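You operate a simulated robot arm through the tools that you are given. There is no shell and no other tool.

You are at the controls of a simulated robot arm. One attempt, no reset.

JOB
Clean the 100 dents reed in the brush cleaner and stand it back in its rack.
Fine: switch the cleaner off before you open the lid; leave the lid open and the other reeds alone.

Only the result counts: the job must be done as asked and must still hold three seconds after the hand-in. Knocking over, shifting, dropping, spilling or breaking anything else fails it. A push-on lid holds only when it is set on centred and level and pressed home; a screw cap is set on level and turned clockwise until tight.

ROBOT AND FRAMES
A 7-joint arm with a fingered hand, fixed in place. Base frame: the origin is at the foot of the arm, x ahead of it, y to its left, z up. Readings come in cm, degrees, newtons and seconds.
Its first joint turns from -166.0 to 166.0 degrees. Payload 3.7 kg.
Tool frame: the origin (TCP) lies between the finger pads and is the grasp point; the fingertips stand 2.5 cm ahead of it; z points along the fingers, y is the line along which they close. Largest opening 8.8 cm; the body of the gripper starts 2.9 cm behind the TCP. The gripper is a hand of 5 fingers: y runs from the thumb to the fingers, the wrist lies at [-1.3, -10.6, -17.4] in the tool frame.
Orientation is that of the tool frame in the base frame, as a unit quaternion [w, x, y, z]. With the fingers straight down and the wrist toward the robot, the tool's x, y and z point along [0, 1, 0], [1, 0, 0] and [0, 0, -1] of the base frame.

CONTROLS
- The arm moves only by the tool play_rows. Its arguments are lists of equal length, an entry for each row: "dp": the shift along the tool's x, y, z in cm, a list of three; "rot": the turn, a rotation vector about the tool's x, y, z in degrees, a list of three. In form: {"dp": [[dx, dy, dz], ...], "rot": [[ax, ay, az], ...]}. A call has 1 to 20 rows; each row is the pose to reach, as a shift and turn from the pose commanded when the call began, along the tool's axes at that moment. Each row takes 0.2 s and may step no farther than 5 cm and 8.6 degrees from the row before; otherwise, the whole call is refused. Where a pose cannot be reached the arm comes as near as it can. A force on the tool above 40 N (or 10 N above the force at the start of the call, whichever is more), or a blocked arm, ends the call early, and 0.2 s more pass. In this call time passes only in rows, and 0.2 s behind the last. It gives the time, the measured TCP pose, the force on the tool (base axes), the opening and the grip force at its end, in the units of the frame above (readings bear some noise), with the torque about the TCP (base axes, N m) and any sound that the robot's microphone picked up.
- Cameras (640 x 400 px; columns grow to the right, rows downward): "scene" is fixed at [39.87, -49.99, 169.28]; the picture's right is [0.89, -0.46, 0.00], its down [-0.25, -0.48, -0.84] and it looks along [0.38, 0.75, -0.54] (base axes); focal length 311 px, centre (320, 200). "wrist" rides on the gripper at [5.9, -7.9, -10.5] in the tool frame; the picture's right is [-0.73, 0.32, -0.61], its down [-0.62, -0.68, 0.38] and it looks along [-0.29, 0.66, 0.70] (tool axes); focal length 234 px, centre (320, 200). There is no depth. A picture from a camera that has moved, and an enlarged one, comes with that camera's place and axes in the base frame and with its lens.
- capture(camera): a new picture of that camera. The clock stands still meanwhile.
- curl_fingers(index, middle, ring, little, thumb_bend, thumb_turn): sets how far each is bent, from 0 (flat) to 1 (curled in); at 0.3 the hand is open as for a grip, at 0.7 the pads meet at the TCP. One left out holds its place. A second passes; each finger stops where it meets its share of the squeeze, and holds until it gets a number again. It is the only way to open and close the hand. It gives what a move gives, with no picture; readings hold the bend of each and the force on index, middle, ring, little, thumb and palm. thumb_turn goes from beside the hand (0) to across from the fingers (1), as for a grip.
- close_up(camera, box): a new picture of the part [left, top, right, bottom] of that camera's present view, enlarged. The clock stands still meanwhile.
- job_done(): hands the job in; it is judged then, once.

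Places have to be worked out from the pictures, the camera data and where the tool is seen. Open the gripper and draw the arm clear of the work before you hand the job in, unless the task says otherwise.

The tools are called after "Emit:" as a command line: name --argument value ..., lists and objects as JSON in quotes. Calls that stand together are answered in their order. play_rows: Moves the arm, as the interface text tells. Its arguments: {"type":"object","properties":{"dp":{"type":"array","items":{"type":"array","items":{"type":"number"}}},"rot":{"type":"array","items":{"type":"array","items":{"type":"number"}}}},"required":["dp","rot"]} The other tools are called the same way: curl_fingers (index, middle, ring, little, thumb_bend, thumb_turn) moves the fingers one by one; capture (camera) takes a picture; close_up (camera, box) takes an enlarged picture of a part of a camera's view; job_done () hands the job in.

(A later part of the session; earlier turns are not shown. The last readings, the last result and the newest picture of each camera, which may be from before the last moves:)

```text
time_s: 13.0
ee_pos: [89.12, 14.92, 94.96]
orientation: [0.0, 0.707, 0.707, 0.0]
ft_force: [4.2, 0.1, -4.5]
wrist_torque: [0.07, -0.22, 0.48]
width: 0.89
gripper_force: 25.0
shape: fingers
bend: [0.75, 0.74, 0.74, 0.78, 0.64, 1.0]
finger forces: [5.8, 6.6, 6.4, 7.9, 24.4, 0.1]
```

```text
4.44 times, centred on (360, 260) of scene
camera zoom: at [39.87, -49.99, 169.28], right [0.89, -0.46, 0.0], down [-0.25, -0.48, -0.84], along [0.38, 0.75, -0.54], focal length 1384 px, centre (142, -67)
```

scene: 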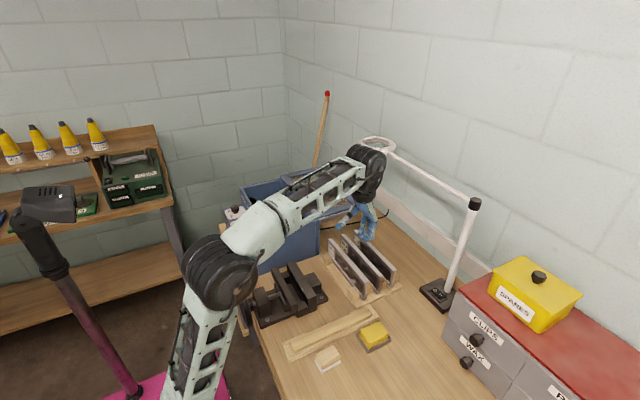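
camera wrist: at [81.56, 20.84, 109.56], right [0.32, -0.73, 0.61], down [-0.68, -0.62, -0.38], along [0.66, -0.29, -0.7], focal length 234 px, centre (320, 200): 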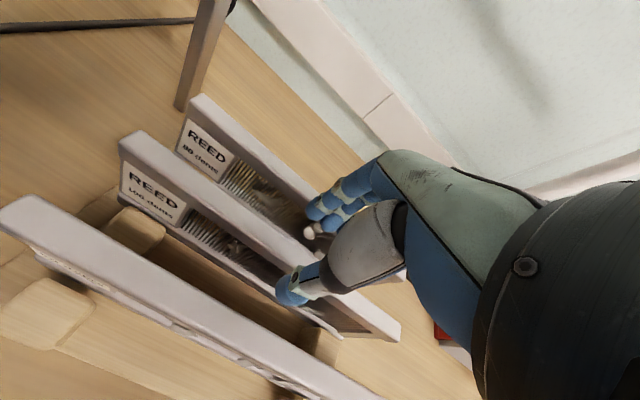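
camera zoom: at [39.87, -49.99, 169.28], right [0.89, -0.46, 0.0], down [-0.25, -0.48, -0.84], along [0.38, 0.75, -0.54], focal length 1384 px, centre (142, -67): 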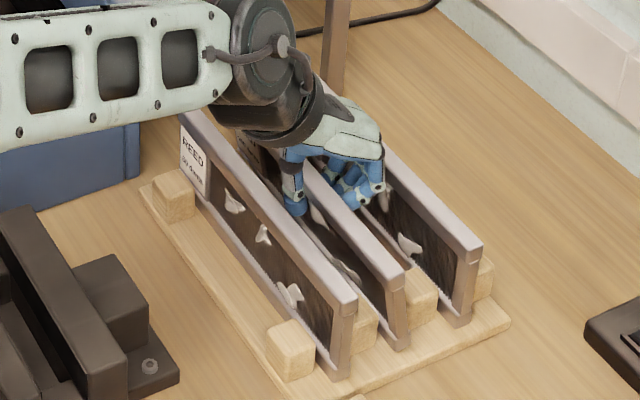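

The reed is held at 25 N, width 0.9. I note the rack pose (89.1, 15.0, 95.0) and lift straight up, slowly at first.

Emit:
play_rows --dp '[[0, 0, -0.5], [0, 0, -1], [0, 0, -1.5], [0, 0, -2.2], [0, 0, -3], [0, 0, -4]]' --rot '[[0, 0, 0], [0, 0, 0], [0, 0, 0], [0, 0, 0], [0, 0, 0], [0, 0, 0]]'

Emit:
close_up --camera "scene" --box '[320, 205, 400, 305]'

```text
time_s: 14.4
ee_pos: [89.04, 14.97, 98.91]
orientation: [0.0, 0.706, 0.709, 0.0]
ft_force: [-2.9, 0.1, -4.3]
wrist_torque: [-0.02, 0.17, 0.28]
width: 0.93
gripper_force: 20.9
shape: fingers
bend: [0.76, 0.75, 0.75, 0.79, 0.62, 1.0]
finger forces: [4.5, 4.2, 4.1, 6.0, 22.0, 0.0]
```

```text
4.00 times, centred on (360, 255) of scene
camera zoom: at [39.87, -49.99, 169.28], right [0.89, -0.46, 0.0], down [-0.25, -0.48, -0.84], along [0.38, 0.75, -0.54], focal length 1246 px, centre (160, -20)
```

zoom: 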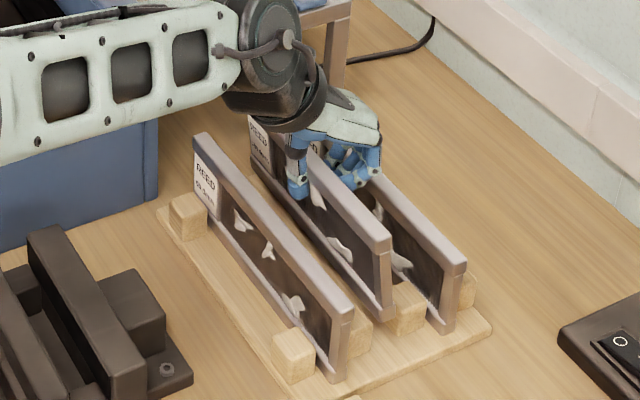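

The reed is up and balanced (load ≈4 N, no pitch torque). I continue up to clear the machine's walls.

Emit:
play_rows --dp '[[0, 0, -1.5], [0, 0, -3], [0, 0, -5], [0, 0, -7], [0, 0, -9], [0, 0, -11], [0, 0, -13], [0, 0, -15], [0, 0, -17], [0, 0, -18.5], [0, 0, -19.5]]' --rot '[[0, 0, 0], [0, 0, 0], [0, 0, 0], [0, 0, 0], [0, 0, 0], [0, 0, 0], [0, 0, 0], [0, 0, 0], [0, 0, 0], [0, 0, 0], [0, 0, 0]]'

Emit:
capture --camera "wrist"

Emit:
capture --camera "scene"

```text
time_s: 16.8
ee_pos: [88.94, 14.86, 118.32]
orientation: [-0.001, 0.707, 0.707, 0.001]
ft_force: [1.0, -0.6, -3.6]
wrist_torque: [-0.01, -0.02, -0.01]
width: 0.88
gripper_force: 18.2
shape: fingers
bend: [0.76, 0.75, 0.76, 0.8, 0.63, 0.98]
finger forces: [10.1, 5.0, 2.9, 0.0, 18.2, 0.0]
```

```text
taken
camera wrist: at [81.17, 20.83, 128.89], right [0.32, -0.73, 0.61], down [-0.68, -0.62, -0.38], along [0.66, -0.29, -0.7], focal length 234 px, centre (320, 200)
```

wrist: 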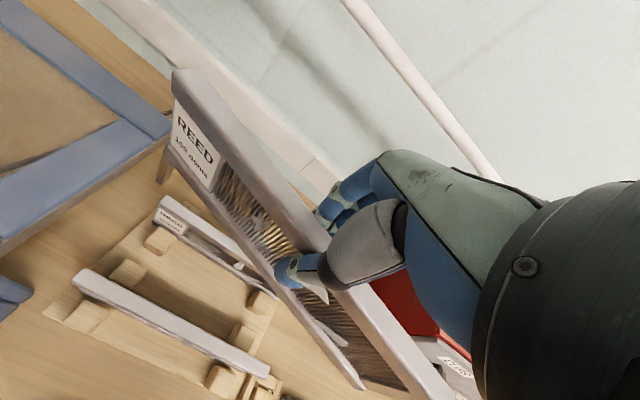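

```text
taken
```

scene: 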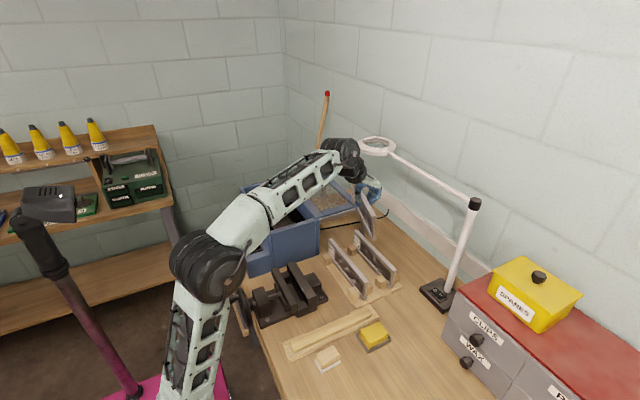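

The reed looks slightly rotated in the grip in this view. I zoom to measure its actual attitude before moving on.

Emit:
close_up --camera "scene" --box '[320, 150, 400, 250]'

Emit:
close_up --camera "wrist" --box '[140, 50, 300, 250]'

Emit:
close_up --camera "wrist" --box '[260, 200, 480, 400]'

```text
4.00 times, centred on (360, 200) of scene
camera zoom: at [39.87, -49.99, 169.28], right [0.89, -0.46, 0.0], down [-0.25, -0.48, -0.84], along [0.38, 0.75, -0.54], focal length 1246 px, centre (160, 200)
```

zoom: 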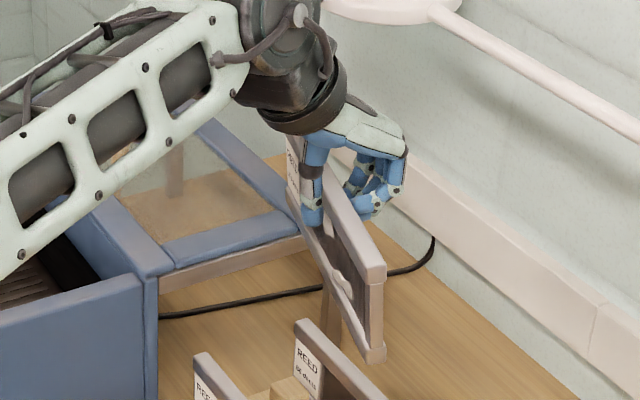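

```text
2.00 times, centred on (220, 150) of wrist
camera zoom: at [81.17, 20.83, 128.89], right [0.32, -0.73, 0.61], down [-0.68, -0.62, -0.38], along [0.66, -0.29, -0.7], focal length 468 px, centre (520, 300)
```

zoom: 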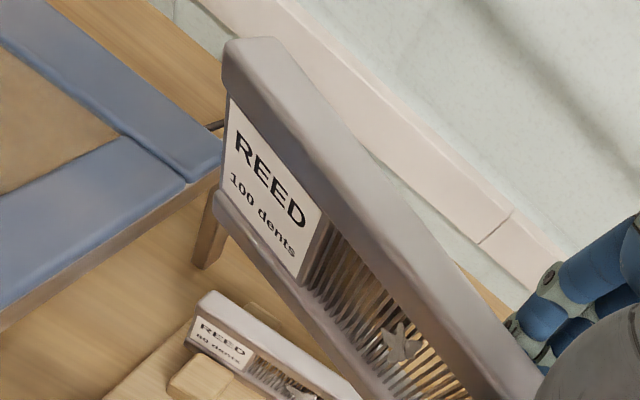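

```text
2.00 times, centred on (370, 300) of wrist
camera zoom: at [81.17, 20.83, 128.89], right [0.32, -0.73, 0.61], down [-0.68, -0.62, -0.38], along [0.66, -0.29, -0.7], focal length 468 px, centre (220, 0)
```

zoom: 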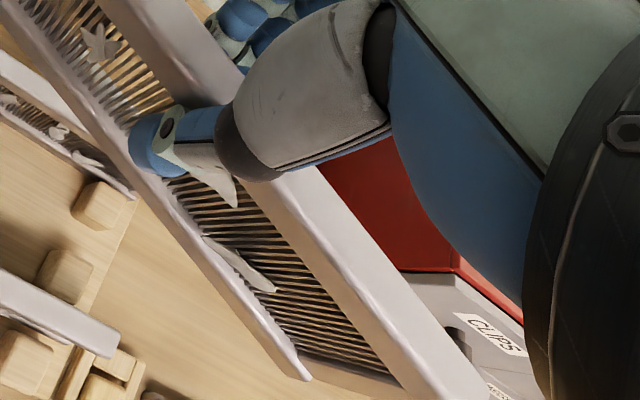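

The reed has swung in the grip: about 16° yaw (label end outward) and ~9° roll (bottom outward). I counter-rotate the hand so the reed becomes square and vertical, then check.

Emit:
play_rows --dp '[[0, 0, 0], [0, 0, 0], [0, 0, 0], [0, 0, 0]]' --rot '[[2.4, 0.3, -4], [4.8, 0.6, -8], [7.1, 1.0, -12], [9.5, 1.3, -16]]'

Emit:
capture --camera "wrist"

Emit:
close_up --camera "wrist" --box '[140, 50, 300, 250]'

Emit:
close_up --camera "scene" --box '[320, 150, 400, 250]'

```text
time_s: 17.8
ee_pos: [88.9, 14.92, 118.4]
orientation: [-0.067, 0.598, 0.797, -0.051]
ft_force: [-0.5, 0.2, -3.9]
wrist_torque: [0.0, -0.06, 0.02]
width: 0.94
gripper_force: 18.6
shape: fingers
bend: [0.76, 0.75, 0.76, 0.8, 0.63, 0.98]
finger forces: [10.2, 5.4, 2.9, 0.0, 18.2, 0.0]
```

```text
taken
camera wrist: at [81.75, 18.5, 130.28], right [0.61, -0.61, 0.51], down [-0.54, -0.79, -0.3], along [0.59, -0.1, -0.8], focal length 234 px, centre (320, 200)
```

wrist: 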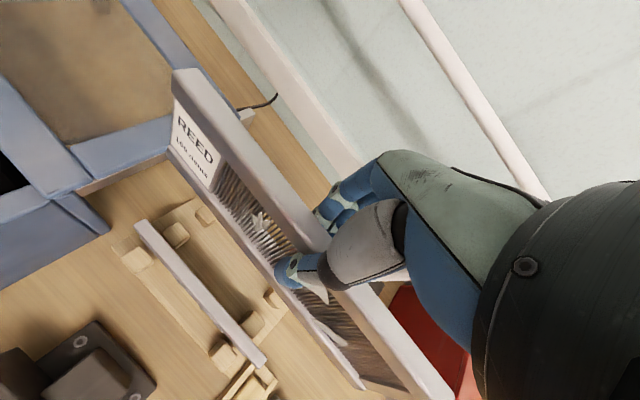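

```text
2.00 times, centred on (220, 150) of wrist
camera zoom: at [81.75, 18.5, 130.28], right [0.61, -0.61, 0.51], down [-0.54, -0.79, -0.3], along [0.59, -0.1, -0.8], focal length 468 px, centre (520, 300)
```

zoom: 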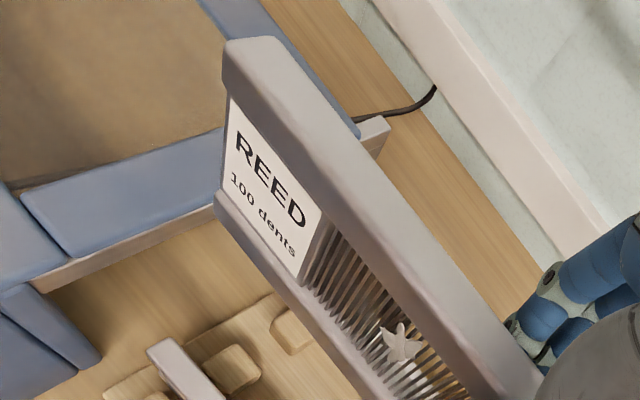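

```text
4.00 times, centred on (360, 200) of scene
camera zoom: at [39.87, -49.99, 169.28], right [0.89, -0.46, 0.0], down [-0.25, -0.48, -0.84], along [0.38, 0.75, -0.54], focal length 1246 px, centre (160, 200)
```

zoom: 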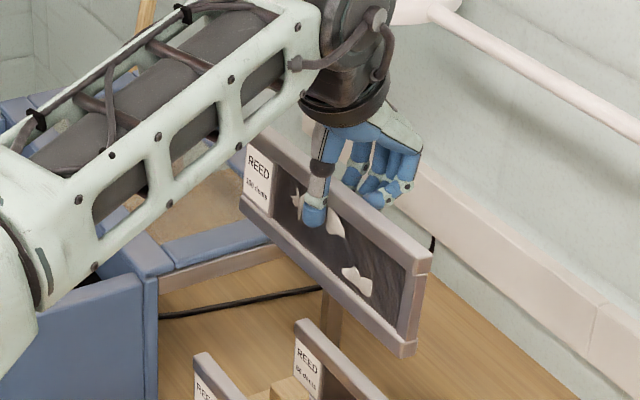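

Yaw now looks nearly square; I check pitch (end-to-end level) with tight scene close-ups of both ends.

Emit:
close_up --camera "scene" --box '[375, 195, 435, 245]'

Emit:
close_up --camera "scene" --box '[370, 170, 400, 200]'

Emit:
close_up --camera "scene" --box '[340, 170, 440, 250]'

Emit:
close_up --camera "wrist" --box '[300, 280, 480, 400]'

```text
8.00 times, centred on (405, 220) of scene
camera zoom: at [39.87, -49.99, 169.28], right [0.89, -0.46, 0.0], down [-0.25, -0.48, -0.84], along [0.38, 0.75, -0.54], focal length 2491 px, centre (-360, 40)
```

zoom: 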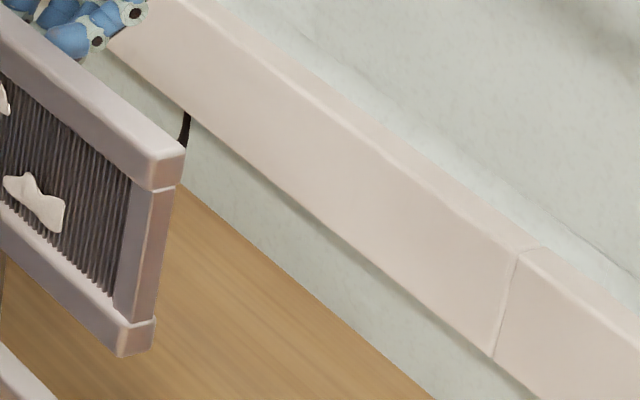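

```text
13.33 times, centred on (385, 185) of scene
camera zoom: at [39.87, -49.99, 169.28], right [0.89, -0.46, 0.0], down [-0.25, -0.48, -0.84], along [0.38, 0.75, -0.54], focal length 4152 px, centre (-547, 400)
```

zoom: 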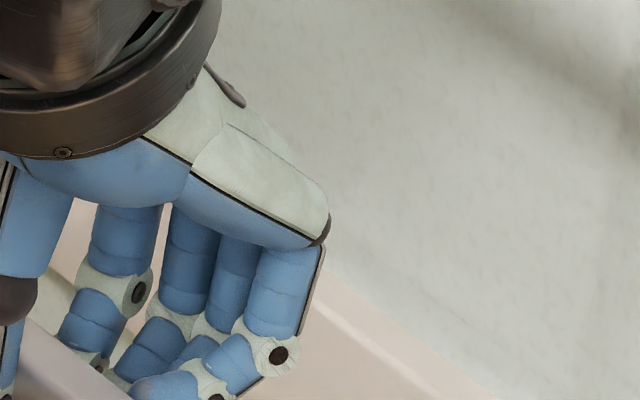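

```text
5.00 times, centred on (390, 210) of scene
camera zoom: at [39.87, -49.99, 169.28], right [0.89, -0.46, 0.0], down [-0.25, -0.48, -0.84], along [0.38, 0.75, -0.54], focal length 1557 px, centre (-30, 150)
```

zoom: 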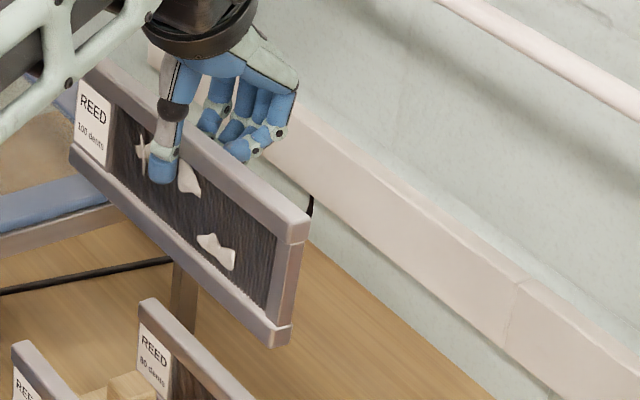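

```text
3.33 times, centred on (390, 340) of wrist
camera zoom: at [81.75, 18.5, 130.28], right [0.61, -0.61, 0.51], down [-0.54, -0.79, -0.3], along [0.59, -0.1, -0.8], focal length 781 px, centre (87, -267)
```

zoom: 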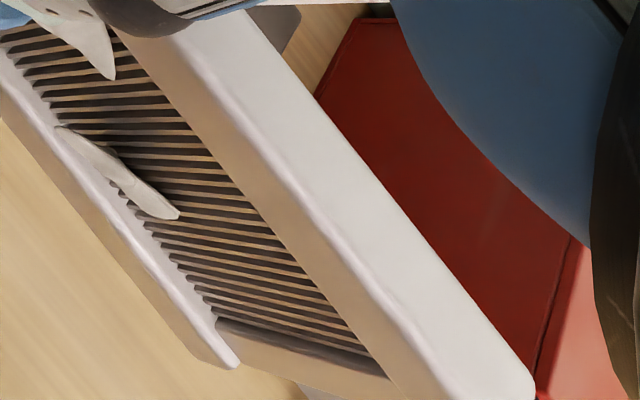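

Emit:
close_up --camera "scene" --box '[345, 170, 375, 205]'

Emit:
close_up --camera "wrist" --box '[160, 60, 240, 180]'

```text
11.43 times, centred on (360, 188) of scene
camera zoom: at [39.87, -49.99, 169.28], right [0.89, -0.46, 0.0], down [-0.25, -0.48, -0.84], along [0.38, 0.75, -0.54], focal length 3559 px, centre (-137, 343)
```

zoom: 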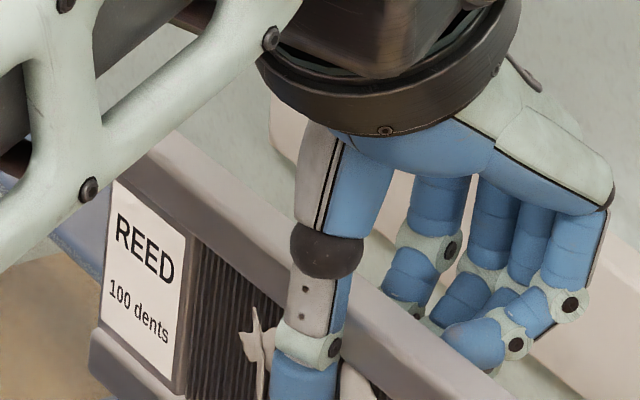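

```text
3.33 times, centred on (200, 120) of wrist
camera zoom: at [81.75, 18.5, 130.28], right [0.61, -0.61, 0.51], down [-0.54, -0.79, -0.3], along [0.59, -0.1, -0.8], focal length 781 px, centre (720, 467)
```

zoom: 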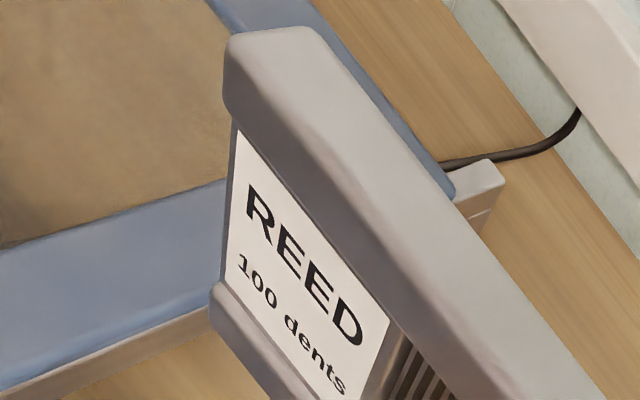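

The reed is now square within about 1–2°: bar centre is ~1.1 cm robot-ward of the TCP, bottom ~7.8 cm below it. I carry it over to the cleaner, aiming above the slot centre (x≈71.1, y≈47.9).

Emit:
play_rows --dp '[[0.1, -0.3, -1.0], [1, -0.5, -2.0], [3, -0.9, -1.8], [6, -1.4, -1.6], [9, -1.9, -1.4], [12, -2.5, -1.1], [15, -3.0, -0.9], [18, -3.5, -0.7], [21, -4.1, -0.4], [24, -4.6, -0.2], [27, -5.1, 0.1], [30, -5.7, 0.3], [33, -6.2, 0.5], [35, -6.6, 0.7], [36, -6.8, 0.8], [36.5, -6.85, 0.8]]' --rot '[[0, 0, 0], [0, 0, 0], [0, 0, 0], [0, 0, 0], [0, 0, 0], [0, 0, 0], [0, 0, 0], [0, 0, 0], [0, 0, 0], [0, 0, 0], [0, 0, 0], [0, 0, 0], [0, 0, 0], [0, 0, 0], [0, 0, 0], [0, 0, 0]]'

Emit:
capture --camera "wrist"

Emit:
capture --camera "scene"

```text
time_s: 21.2
ee_pos: [72.44, 48.14, 120.33]
orientation: [-0.066, 0.599, 0.796, -0.05]
ft_force: [-0.3, -0.1, -2.9]
wrist_torque: [-0.01, -0.05, -0.01]
width: 0.91
gripper_force: 18.3
shape: fingers
bend: [0.76, 0.75, 0.76, 0.8, 0.63, 0.98]
finger forces: [10.2, 5.4, 2.8, 0.0, 18.1, 0.1]
```

```text
taken
camera wrist: at [65.29, 51.72, 132.27], right [0.61, -0.61, 0.51], down [-0.54, -0.79, -0.3], along [0.59, -0.1, -0.8], focal length 234 px, centre (320, 200)
```

wrist: 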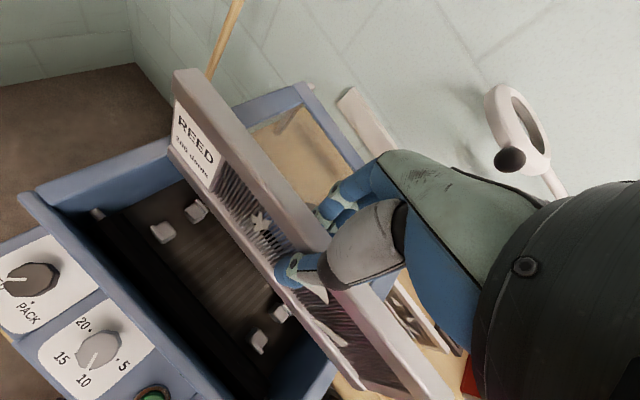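

```text
taken
```

scene: 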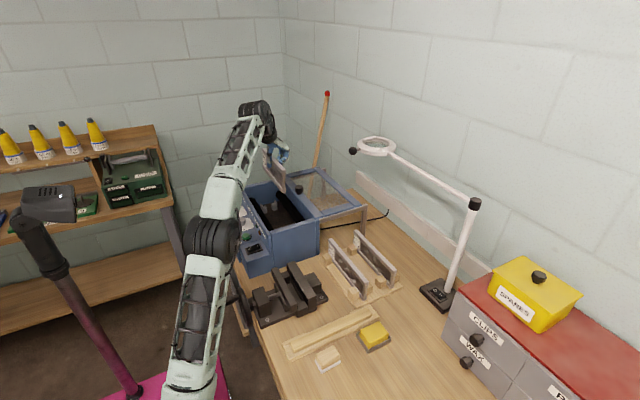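

All four cradle blocks are visible under the reed. I enlarge both pairs to fix the slot line.

Emit:
close_up --camera "wrist" --box '[130, 180, 230, 260]'

Emit:
close_up --camera "wrist" --box '[220, 280, 320, 380]'

Emit:
close_up --camera "wrist" --box '[20, 80, 320, 380]'

```text
5.00 times, centred on (180, 220) of wrist
camera zoom: at [65.29, 51.72, 132.27], right [0.61, -0.61, 0.51], down [-0.54, -0.79, -0.3], along [0.59, -0.1, -0.8], focal length 1171 px, centre (1020, 100)
```

zoom: 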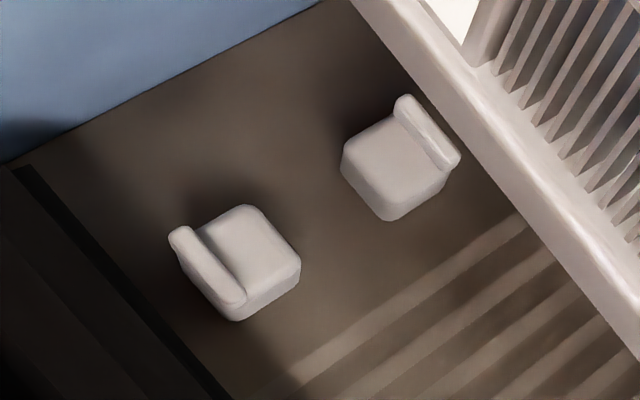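

```text
4.00 times, centred on (270, 330) of wrist
camera zoom: at [65.29, 51.72, 132.27], right [0.61, -0.61, 0.51], down [-0.54, -0.79, -0.3], along [0.59, -0.1, -0.8], focal length 937 px, centre (520, -320)
```

zoom: 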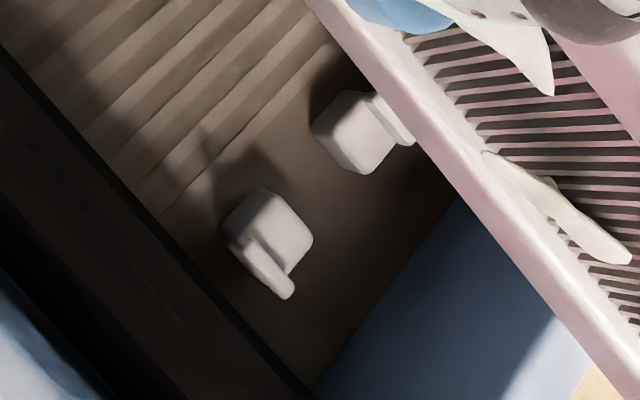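

```text
1.33 times, centred on (170, 230) of wrist
camera zoom: at [65.29, 51.72, 132.27], right [0.61, -0.61, 0.51], down [-0.54, -0.79, -0.3], along [0.59, -0.1, -0.8], focal length 312 px, centre (520, 160)
```

zoom: 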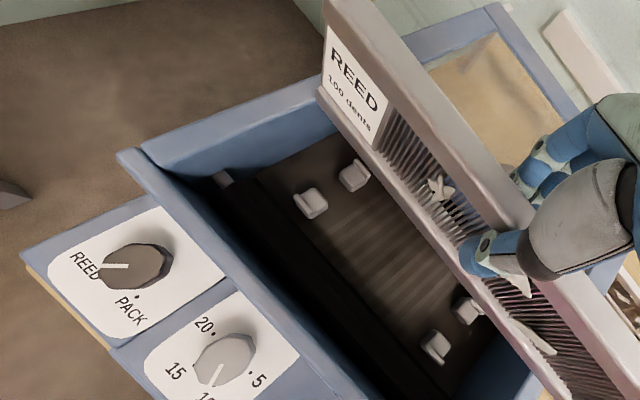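

The slot line is x≈70.9 with centre y≈48.3 and the reed is parallel to it, needing a −0.45/+0.25 cm shift. I correct that and descend until the reed's foot is just above the blocks.

Emit:
play_rows --dp '[[0.364, -0.356, 0.076], [0.295, -0.11, 1.55], [0.226, 0.127, 3.03], [0.16, 0.37, 4.5], [0.088, 0.61, 5.99], [0.02, 0.85, 7.46], [-0.05, 1.093, 8.94], [-0.142, 1.415, 10.91], [-0.234, 1.737, 12.88], [-0.28, 1.898, 13.87], [-0.317, 2.027, 14.65]]' --rot '[[0, 0, 0], [0, 0, 0], [0, 0, 0], [0, 0, 0], [0, 0, 0], [0, 0, 0], [0, 0, 0], [0, 0, 0], [0, 0, 0], [0, 0, 0], [0, 0, 0]]'

Emit:
capture --camera "wrist"

Emit:
close_up --camera "scene" --box '[230, 130, 330, 230]'

```text
time_s: 23.6
ee_pos: [72.06, 48.31, 105.61]
orientation: [-0.066, 0.599, 0.797, -0.051]
ft_force: [-0.4, -0.6, -3.6]
wrist_torque: [0.0, -0.06, 0.0]
width: 0.91
gripper_force: 18.8
shape: fingers
bend: [0.76, 0.75, 0.76, 0.8, 0.63, 0.98]
finger forces: [10.2, 5.2, 2.8, 0.1, 18.1, 0.0]
```

```text
taken
camera wrist: at [64.83, 51.82, 117.43], right [0.61, -0.61, 0.51], down [-0.54, -0.79, -0.3], along [0.59, -0.1, -0.8], focal length 234 px, centre (320, 200)
```

wrist: 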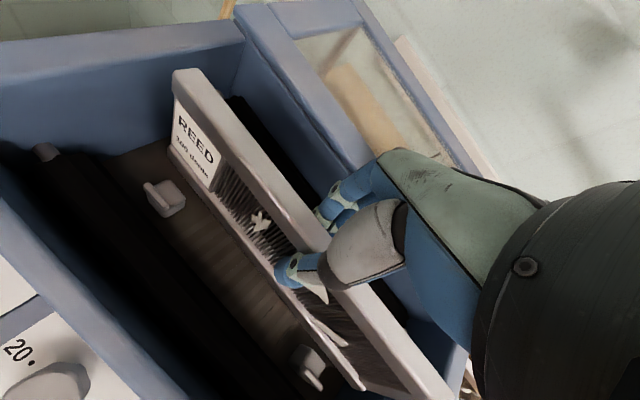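

```text
4.00 times, centred on (280, 180) of scene
camera zoom: at [39.87, -49.99, 169.28], right [0.89, -0.46, 0.0], down [-0.25, -0.48, -0.84], along [0.38, 0.75, -0.54], focal length 1246 px, centre (480, 280)
```

zoom: 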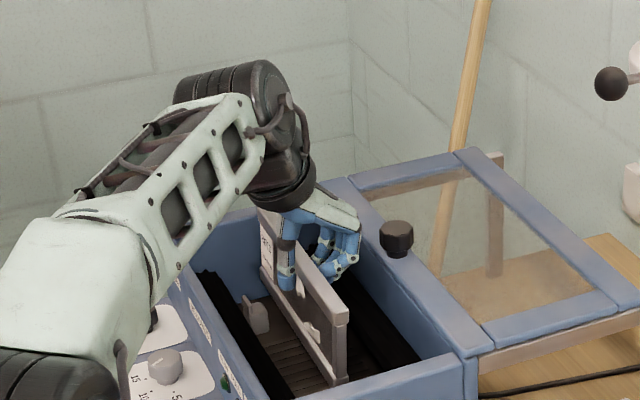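

The reed's foot is just above the block tops. I zoom to check its clearance to the near-side blocks at both ends.

Emit:
close_up --camera "wrist" --box '[120, 130, 220, 230]'

Emit:
close_up --camera "wrist" --box '[260, 300, 380, 400]'

Emit:
close_up --camera "scene" --box '[260, 190, 330, 240]'

```text
4.00 times, centred on (170, 180) of wrist
camera zoom: at [64.83, 51.82, 117.43], right [0.61, -0.61, 0.51], down [-0.54, -0.79, -0.3], along [0.59, -0.1, -0.8], focal length 937 px, centre (920, 280)
```

zoom: 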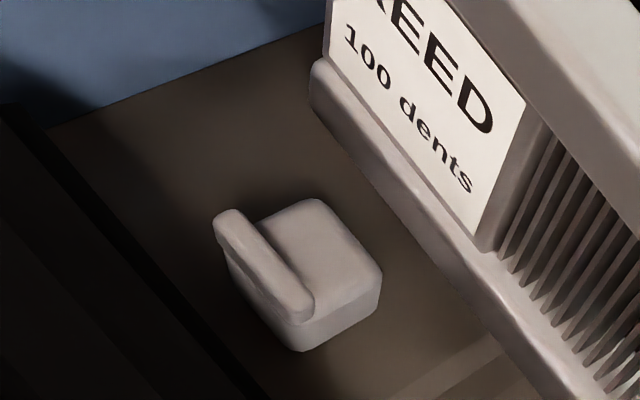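

```text
4.00 times, centred on (320, 350) of wrist
camera zoom: at [64.83, 51.82, 117.43], right [0.61, -0.61, 0.51], down [-0.54, -0.79, -0.3], along [0.59, -0.1, -0.8], focal length 937 px, centre (320, -400)
```

zoom: 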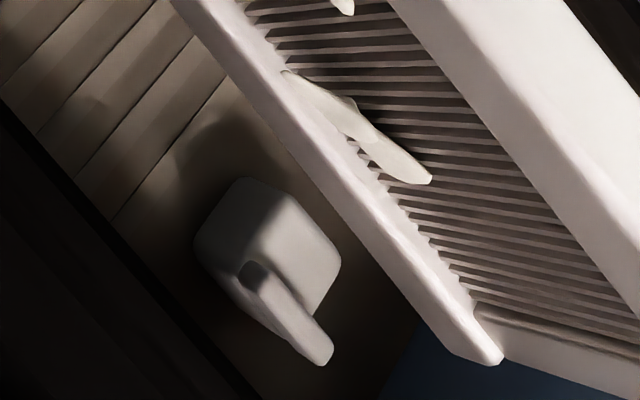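

```text
8.00 times, centred on (295, 215) of scene
camera zoom: at [39.87, -49.99, 169.28], right [0.89, -0.46, 0.0], down [-0.25, -0.48, -0.84], along [0.38, 0.75, -0.54], focal length 2491 px, centre (520, 80)
```

zoom: 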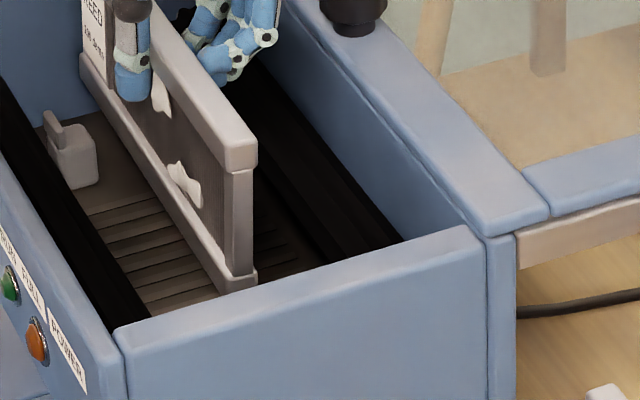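

Both ends show ~0.5 cm clearance on each side. I lower slowly toward the floor of the cradle.

Emit:
play_rows --dp '[[-0.02, 0.08, 0.49], [-0.05, 0.16, 0.99], [-0.07, 0.24, 1.48], [-0.09, 0.32, 1.97], [-0.115, 0.4, 2.46], [-0.138, 0.48, 2.96]]' --rot '[[0, 0, 0], [0, 0, 0], [0, 0, 0], [0, 0, 0], [0, 0, 0], [0, 0, 0]]'

Emit:
capture --camera "wrist"

Emit:
close_up --camera "scene" --box '[240, 170, 330, 240]'

```text
time_s: 25.0
ee_pos: [71.98, 48.21, 102.71]
orientation: [-0.067, 0.599, 0.796, -0.051]
ft_force: [0.0, 0.4, -4.5]
wrist_torque: [0.04, -0.04, 0.03]
width: 0.88
gripper_force: 18.0
shape: fingers
bend: [0.76, 0.75, 0.76, 0.8, 0.63, 0.98]
finger forces: [10.2, 5.3, 2.8, 0.1, 18.1, 0.0]
```

```text
taken
camera wrist: at [64.81, 51.81, 114.44], right [0.61, -0.61, 0.51], down [-0.54, -0.79, -0.3], along [0.59, -0.1, -0.8], focal length 234 px, centre (320, 200)
```

wrist: 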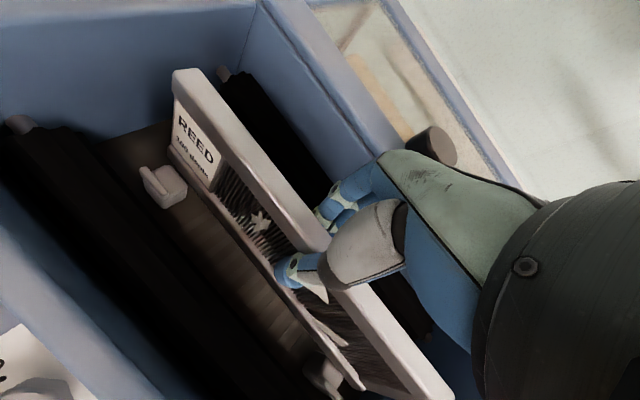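

```text
5.71 times, centred on (285, 205) of scene
camera zoom: at [39.87, -49.99, 169.28], right [0.89, -0.46, 0.0], down [-0.25, -0.48, -0.84], along [0.38, 0.75, -0.54], focal length 1779 px, centre (520, 171)
```

zoom: 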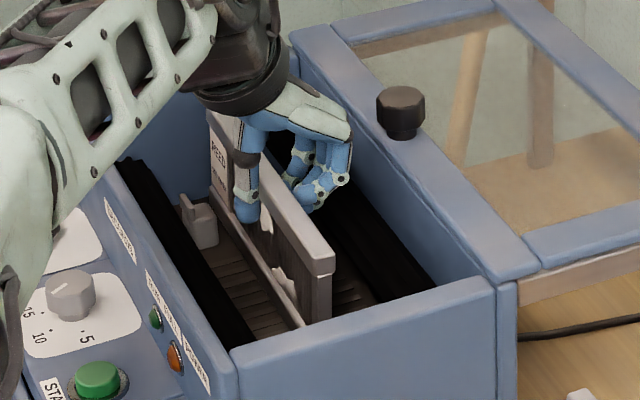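

No contact yet; I keep lowering in small steps until the foot touches.

Emit:
play_rows --dp '[[-0.01, 0.04, 0.25], [-0.02, 0.08, 0.49], [-0.035, 0.12, 0.74], [-0.046, 0.16, 0.985], [-0.06, 0.2, 1.23]]' --rot '[[0, 0, 0], [0, 0, 0], [0, 0, 0], [0, 0, 0], [0, 0, 0]]'

Emit:
close_up --camera "wrist" --box '[120, 60, 320, 260]'

Emit:
close_up --camera "scene" --box '[260, 180, 320, 230]'

```text
time_s: 26.2
ee_pos: [71.97, 48.4, 101.61]
orientation: [-0.067, 0.599, 0.796, -0.049]
ft_force: [1.6, 1.5, 14.9]
wrist_torque: [-0.11, 0.13, 0.07]
width: 0.9
gripper_force: 22.0
shape: fingers
bend: [0.76, 0.76, 0.77, 0.8, 0.63, 0.97]
finger forces: [9.3, 8.9, 3.5, 0.1, 21.6, 0.0]
```

```text
2.00 times, centred on (220, 160) of wrist
camera zoom: at [64.71, 51.82, 113.41], right [0.6, -0.61, 0.51], down [-0.54, -0.79, -0.3], along [0.59, -0.09, -0.8], focal length 468 px, centre (520, 280)
```

zoom: 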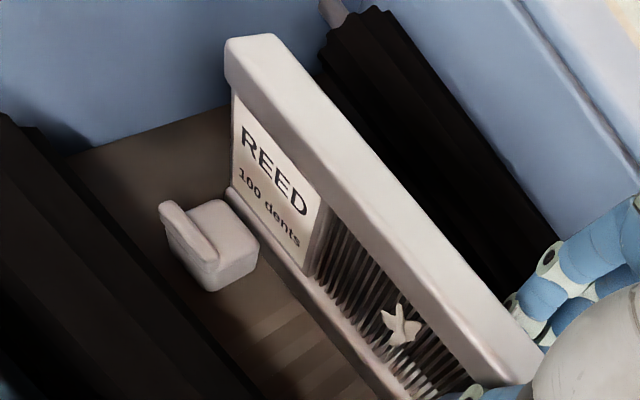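

```text
8.00 times, centred on (290, 205) of scene
camera zoom: at [39.87, -49.99, 169.28], right [0.89, -0.46, 0.0], down [-0.25, -0.48, -0.84], along [0.38, 0.75, -0.54], focal length 2491 px, centre (560, 160)
```

zoom: 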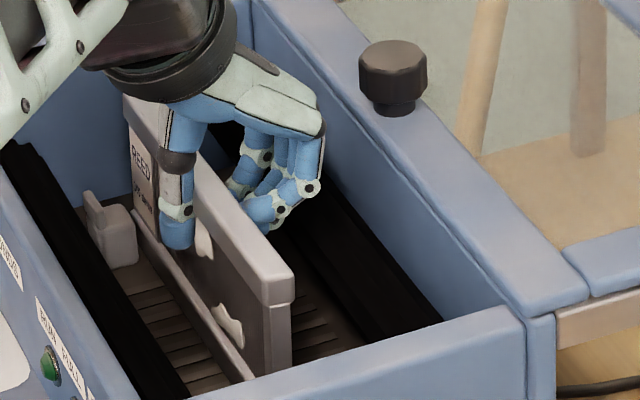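

The reed's foot is on the floor (15 N up at TCP z 101.6). I ease up slightly, then release fingers and thumb by equal amounts so it stays upright.

Emit:
play_rows --dp '[[0.008, -0.025, -0.15]]' --rot '[[0, 0, 0]]'

Emit:
curl_fingers --index 0.66 --middle 0.66 --ring 0.66 --little 0.68 --thumb_bend 0.53

Emit:
capture --camera "wrist"

Emit:
close_up --camera "scene" --box '[260, 180, 320, 230]'

```text
time_s: 26.6
ee_pos: [71.94, 48.43, 101.57]
orientation: [-0.067, 0.599, 0.796, -0.049]
ft_force: [0.8, 1.2, 13.1]
wrist_torque: [-0.08, 0.12, 0.01]
width: 0.94
gripper_force: 22.1
shape: fingers
bend: [0.76, 0.76, 0.77, 0.8, 0.63, 0.97]
finger forces: [9.9, 8.5, 3.4, 0.1, 21.5, 0.0]
```

```text
time_s: 27.6
ee_pos: [71.89, 48.39, 101.55]
orientation: [-0.067, 0.599, 0.796, -0.051]
ft_force: [-0.8, 0.6, -0.5]
wrist_torque: [-0.02, 0.01, -0.05]
width: 2.1
gripper_force: 0.2
shape: fingers
bend: [0.65, 0.66, 0.66, 0.68, 0.53, 1.0]
finger forces: [0.2, 0.0, 0.0, 0.0, 0.0, 0.1]
```

```text
taken
camera wrist: at [64.76, 51.88, 113.34], right [0.61, -0.61, 0.51], down [-0.54, -0.79, -0.3], along [0.59, -0.1, -0.8], focal length 234 px, centre (320, 200)
```

wrist: 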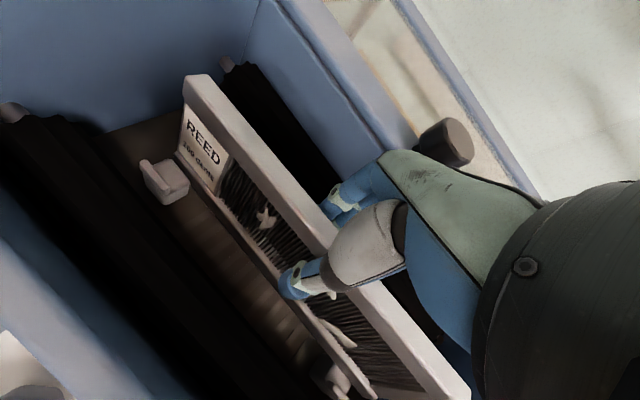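

```text
8.00 times, centred on (290, 205) of scene
camera zoom: at [39.87, -49.99, 169.28], right [0.89, -0.46, 0.0], down [-0.25, -0.48, -0.84], along [0.38, 0.75, -0.54], focal length 2491 px, centre (560, 160)
```

zoom: 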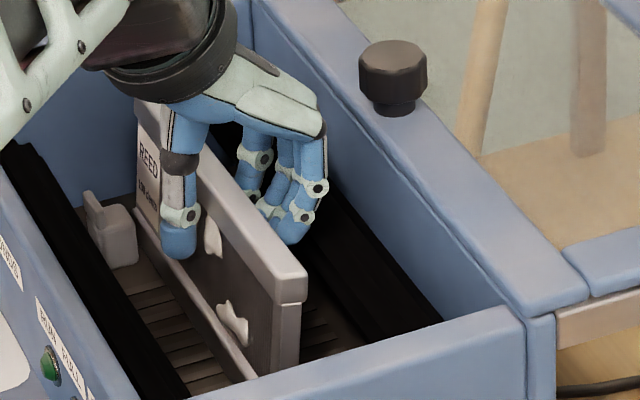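

The reed stands in the slot, upright, slightly shifted outward but fine. I open a bit more and rise straight out along the vertical.

Emit:
curl_fingers --index 0.58 --middle 0.58 --ring 0.58 --little 0.6 --thumb_bend 0.48

Emit:
play_rows --dp '[[0.02, -0.08, -0.49], [0.046, -0.16, -0.985], [0.09, -0.32, -1.97], [0.14, -0.48, -2.96], [0.18, -0.64, -3.94], [0.25, -0.9, -5.5], [0.33, -1.15, -7.0], [0.41, -1.45, -8.9], [0.5, -1.77, -10.8], [0.6, -2.1, -12.8]]' --rot '[[0, 0, 0], [0, 0, 0], [0, 0, 0], [0, 0, 0], [0, 0, 0], [0, 0, 0], [0, 0, 0], [0, 0, 0], [0, 0, 0], [0, 0, 0]]'

Emit:
capture --camera "wrist"

Emit:
close_up --camera "scene" --box '[220, 160, 400, 270]'

```text
time_s: 28.6
ee_pos: [71.91, 48.48, 101.42]
orientation: [-0.066, 0.599, 0.796, -0.051]
ft_force: [1.2, 0.0, 0.2]
wrist_torque: [0.03, 0.01, 0.04]
width: 3.63
gripper_force: 0.5
shape: fingers
bend: [0.57, 0.57, 0.57, 0.6, 0.48, 1.0]
finger forces: [0.7, 0.1, 0.0, 0.0, 0.1, 0.1]
```

```text
time_s: 30.8
ee_pos: [72.09, 48.32, 114.45]
orientation: [-0.066, 0.599, 0.796, -0.05]
ft_force: [0.0, -0.2, -0.1]
wrist_torque: [0.0, 0.01, -0.01]
width: 3.59
gripper_force: 0.1
shape: fingers
bend: [0.57, 0.57, 0.57, 0.6, 0.48, 1.0]
finger forces: [0.1, 0.1, 0.0, 0.0, 0.0, 0.0]
```

```text
taken
camera wrist: at [64.79, 51.75, 126.34], right [0.61, -0.61, 0.51], down [-0.54, -0.79, -0.3], along [0.59, -0.1, -0.8], focal length 234 px, centre (320, 200)
```

wrist: 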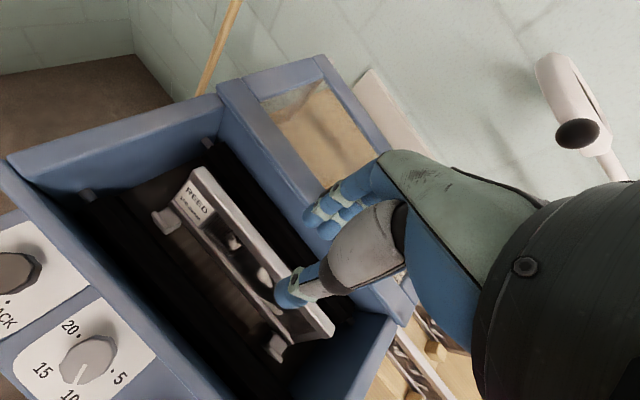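

```text
3.56 times, centred on (310, 215) of scene
camera zoom: at [39.87, -49.99, 169.28], right [0.89, -0.46, 0.0], down [-0.25, -0.48, -0.84], along [0.38, 0.75, -0.54], focal length 1107 px, centre (356, 147)
```

zoom: 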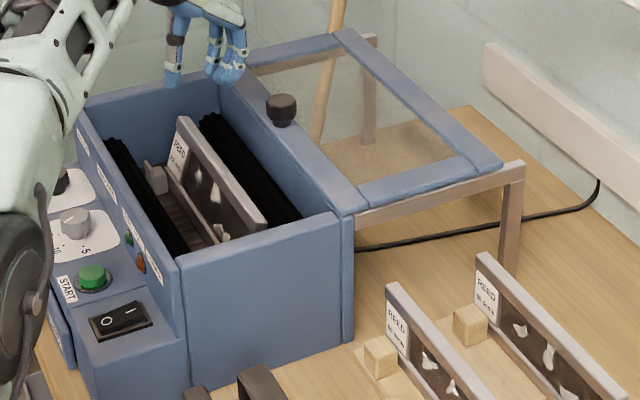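

The reed stays put in the cradle. I zoom on it, and on the lid knob to triangulate it.

Emit:
close_up --camera "scene" --box '[255, 180, 315, 230]'

Emit:
close_up --camera "wrist" --box '[140, 130, 340, 370]'

Emit:
close_up --camera "scene" --box '[275, 165, 375, 235]'

```text
8.00 times, centred on (285, 205) of scene
camera zoom: at [39.87, -49.99, 169.28], right [0.89, -0.46, 0.0], down [-0.25, -0.48, -0.84], along [0.38, 0.75, -0.54], focal length 2491 px, centre (600, 160)
```

zoom: 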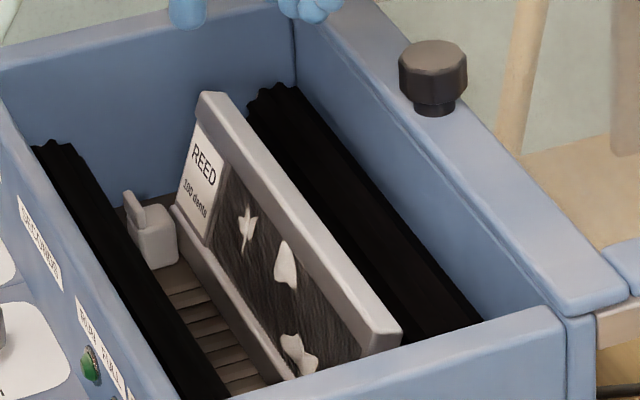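

```text
1.67 times, centred on (240, 250) of wrist
camera zoom: at [64.79, 51.75, 126.34], right [0.61, -0.61, 0.51], down [-0.54, -0.79, -0.3], along [0.59, -0.1, -0.8], focal length 390 px, centre (453, 117)
```

zoom: 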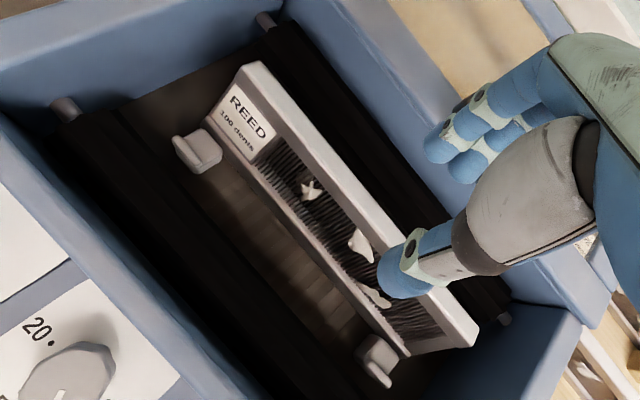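

```text
5.71 times, centred on (325, 200) of scene
camera zoom: at [39.87, -49.99, 169.28], right [0.89, -0.46, 0.0], down [-0.25, -0.48, -0.84], along [0.38, 0.75, -0.54], focal length 1779 px, centre (291, 200)
```

zoom: 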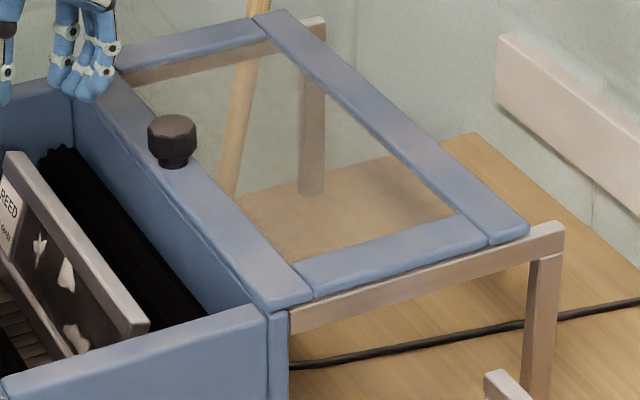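

The reed is leaning about 10° outward in the slot. I'll square the hand up, cage the top bar loosely and nudge it back upright before closing the lid.

Emit:
play_rows --dp '[[0, 0, 0], [0, 0, 0], [0, 0, 0], [0, 0, 0]]' --rot '[[-2.4, -0.3, 4], [-4.8, -0.6, 8], [-7.1, -1.0, 12], [-9.5, -1.3, 16]]'

Emit:
curl_fingers --index 0.5 --middle 0.5 --ring 0.5 --little 0.5 --thumb_bend 0.5

Emit:
capture --camera "wrist"

Emit:
close_up --camera "wrist" --box '[120, 130, 360, 390]'

```text
time_s: 31.8
ee_pos: [72.13, 48.4, 114.55]
orientation: [0.0, 0.707, 0.708, 0.0]
ft_force: [0.4, -1.3, -0.5]
wrist_torque: [0.0, -0.05, -0.01]
width: 3.6
gripper_force: 0.1
shape: fingers
bend: [0.57, 0.57, 0.57, 0.6, 0.48, 1.0]
finger forces: [0.1, 0.0, 0.0, 0.1, 0.0, 0.0]
```

```text
time_s: 32.8
ee_pos: [72.05, 48.42, 114.49]
orientation: [0.0, 0.706, 0.708, 0.001]
ft_force: [-0.3, 0.5, -0.6]
wrist_torque: [-0.01, 0.0, -0.01]
width: 4.15
gripper_force: 0.1
shape: fingers
bend: [0.5, 0.5, 0.5, 0.5, 0.5, 1.0]
finger forces: [0.1, 0.0, 0.0, 0.1, 0.1, 0.1]
```

```text
taken
camera wrist: at [64.22, 54.29, 125.03], right [0.32, -0.73, 0.61], down [-0.68, -0.62, -0.38], along [0.66, -0.29, -0.7], focal length 234 px, centre (320, 200)
```

wrist: 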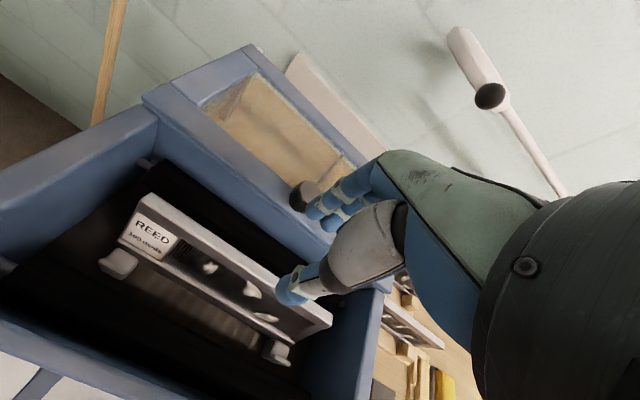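

```text
1.54 times, centred on (240, 260) of wrist
camera zoom: at [64.22, 54.29, 125.03], right [0.32, -0.73, 0.61], down [-0.68, -0.62, -0.38], along [0.66, -0.29, -0.7], focal length 360 px, centre (443, 108)
```

zoom: 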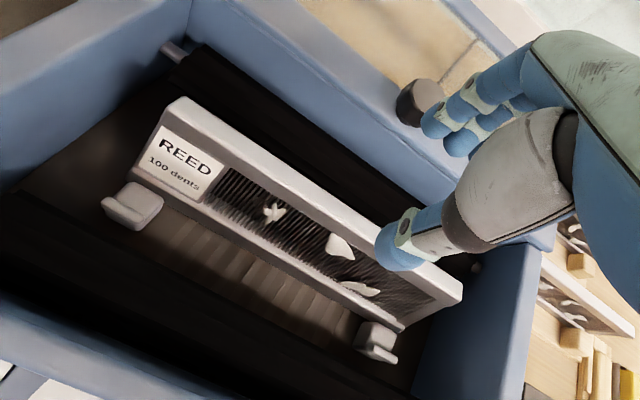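

The bar's top runs straight at x≈72.65. I lower the open hand around it.

Emit:
play_rows --dp '[[0, 0.3, 2], [0, 0.3, 4.5], [0, 0.3, 7], [0, 0.3, 9], [0, 0.3, 10.5], [0, 0.3, 11.5], [0, 0.3, 12.1]]' --rot '[[0, 0, 0], [0, 0, 0], [0, 0, 0], [0, 0, 0], [0, 0, 0], [0, 0, 0], [0, 0, 0]]'

Emit:
close_up --camera "wrist" --box '[120, 80, 400, 380]'

Emit:
close_up --camera "scene" --box '[255, 180, 315, 230]'

```text
time_s: 34.4
ee_pos: [72.22, 48.4, 102.21]
orientation: [0.0, 0.707, 0.707, 0.0]
ft_force: [-0.1, 0.3, 0.8]
wrist_torque: [0.03, -0.04, -0.02]
width: 4.15
gripper_force: 0.1
shape: fingers
bend: [0.5, 0.5, 0.5, 0.5, 0.5, 1.0]
finger forces: [0.0, 0.0, 0.0, 0.0, 0.0, 0.0]
```

```text
1.33 times, centred on (260, 230) of wrist
camera zoom: at [64.56, 54.26, 112.78], right [0.32, -0.73, 0.61], down [-0.68, -0.62, -0.38], along [0.66, -0.29, -0.7], focal length 312 px, centre (400, 160)
```

zoom: 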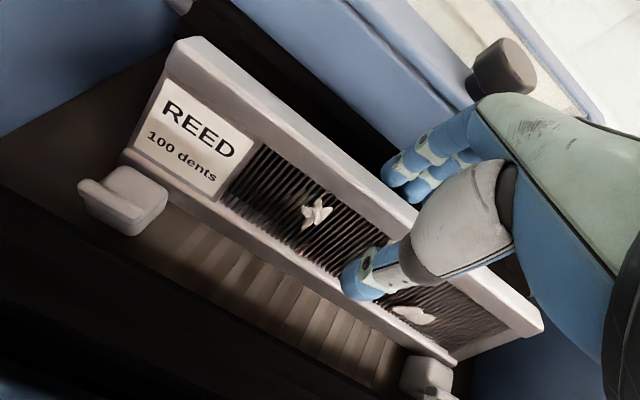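

```text
8.00 times, centred on (285, 205) of scene
camera zoom: at [39.87, -49.99, 169.28], right [0.89, -0.46, 0.0], down [-0.25, -0.48, -0.84], along [0.38, 0.75, -0.54], focal length 2491 px, centre (600, 160)
```

zoom: 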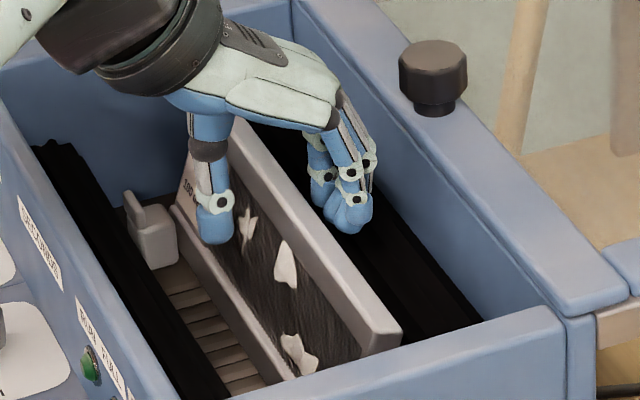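

The bar is caged between thumb and fingers. I narrow the cage without squeezing, then shift robot-ward to stand the reed upright.

Emit:
curl_fingers --index 0.58 --middle 0.58 --ring 0.58 --little 0.57 --thumb_bend 0.58

Emit:
play_rows --dp '[[0, -0.15, 0], [0, -0.3, 0], [0, -0.45, 0], [0, -0.6, 0], [0, -0.75, 0], [0, -0.9, 0]]' --rot '[[0, 0, 0], [0, 0, 0], [0, 0, 0], [0, 0, 0], [0, 0, 0], [0, 0, 0]]'

Emit:
close_up --camera "wrist" --box '[120, 80, 400, 380]'

Emit:
close_up --camera "scene" --box '[255, 180, 315, 230]'

```text
time_s: 35.4
ee_pos: [72.3, 48.35, 102.39]
orientation: [0.0, 0.707, 0.707, 0.0]
ft_force: [-0.3, -0.7, -0.5]
wrist_torque: [0.01, 0.0, -0.02]
width: 2.7
gripper_force: 0.4
shape: fingers
bend: [0.57, 0.57, 0.57, 0.56, 0.57, 1.0]
finger forces: [0.2, 0.0, 0.2, 0.1, 0.1, 0.0]
```

```text
time_s: 36.8
ee_pos: [71.41, 48.48, 102.37]
orientation: [0.0, 0.707, 0.707, 0.001]
ft_force: [0.5, 0.1, 0.1]
wrist_torque: [0.0, 0.04, 0.03]
width: 2.66
gripper_force: 0.2
shape: fingers
bend: [0.57, 0.57, 0.57, 0.56, 0.57, 1.0]
finger forces: [0.1, 0.0, 0.1, 0.0, 0.0, 0.1]
```

```text
1.33 times, centred on (260, 230) of wrist
camera zoom: at [63.6, 54.29, 112.89], right [0.32, -0.73, 0.61], down [-0.68, -0.62, -0.38], along [0.66, -0.29, -0.7], focal length 312 px, centre (400, 160)
```

zoom: 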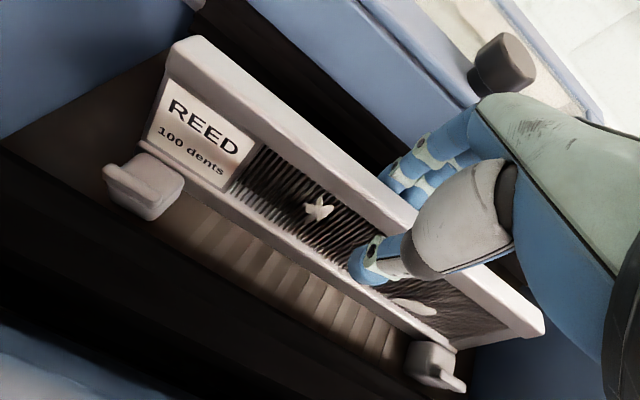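

```text
8.00 times, centred on (285, 205) of scene
camera zoom: at [39.87, -49.99, 169.28], right [0.89, -0.46, 0.0], down [-0.25, -0.48, -0.84], along [0.38, 0.75, -0.54], focal length 2491 px, centre (600, 160)
```

zoom: 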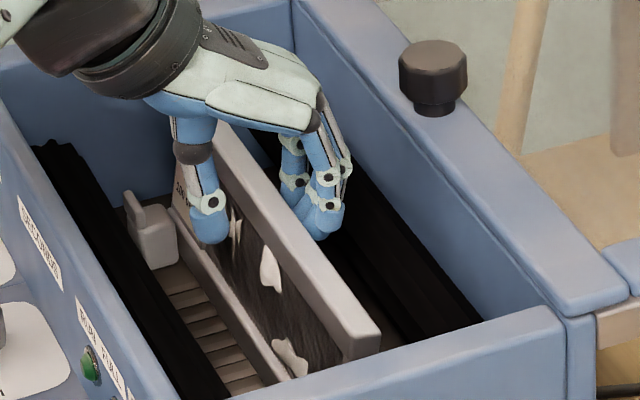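

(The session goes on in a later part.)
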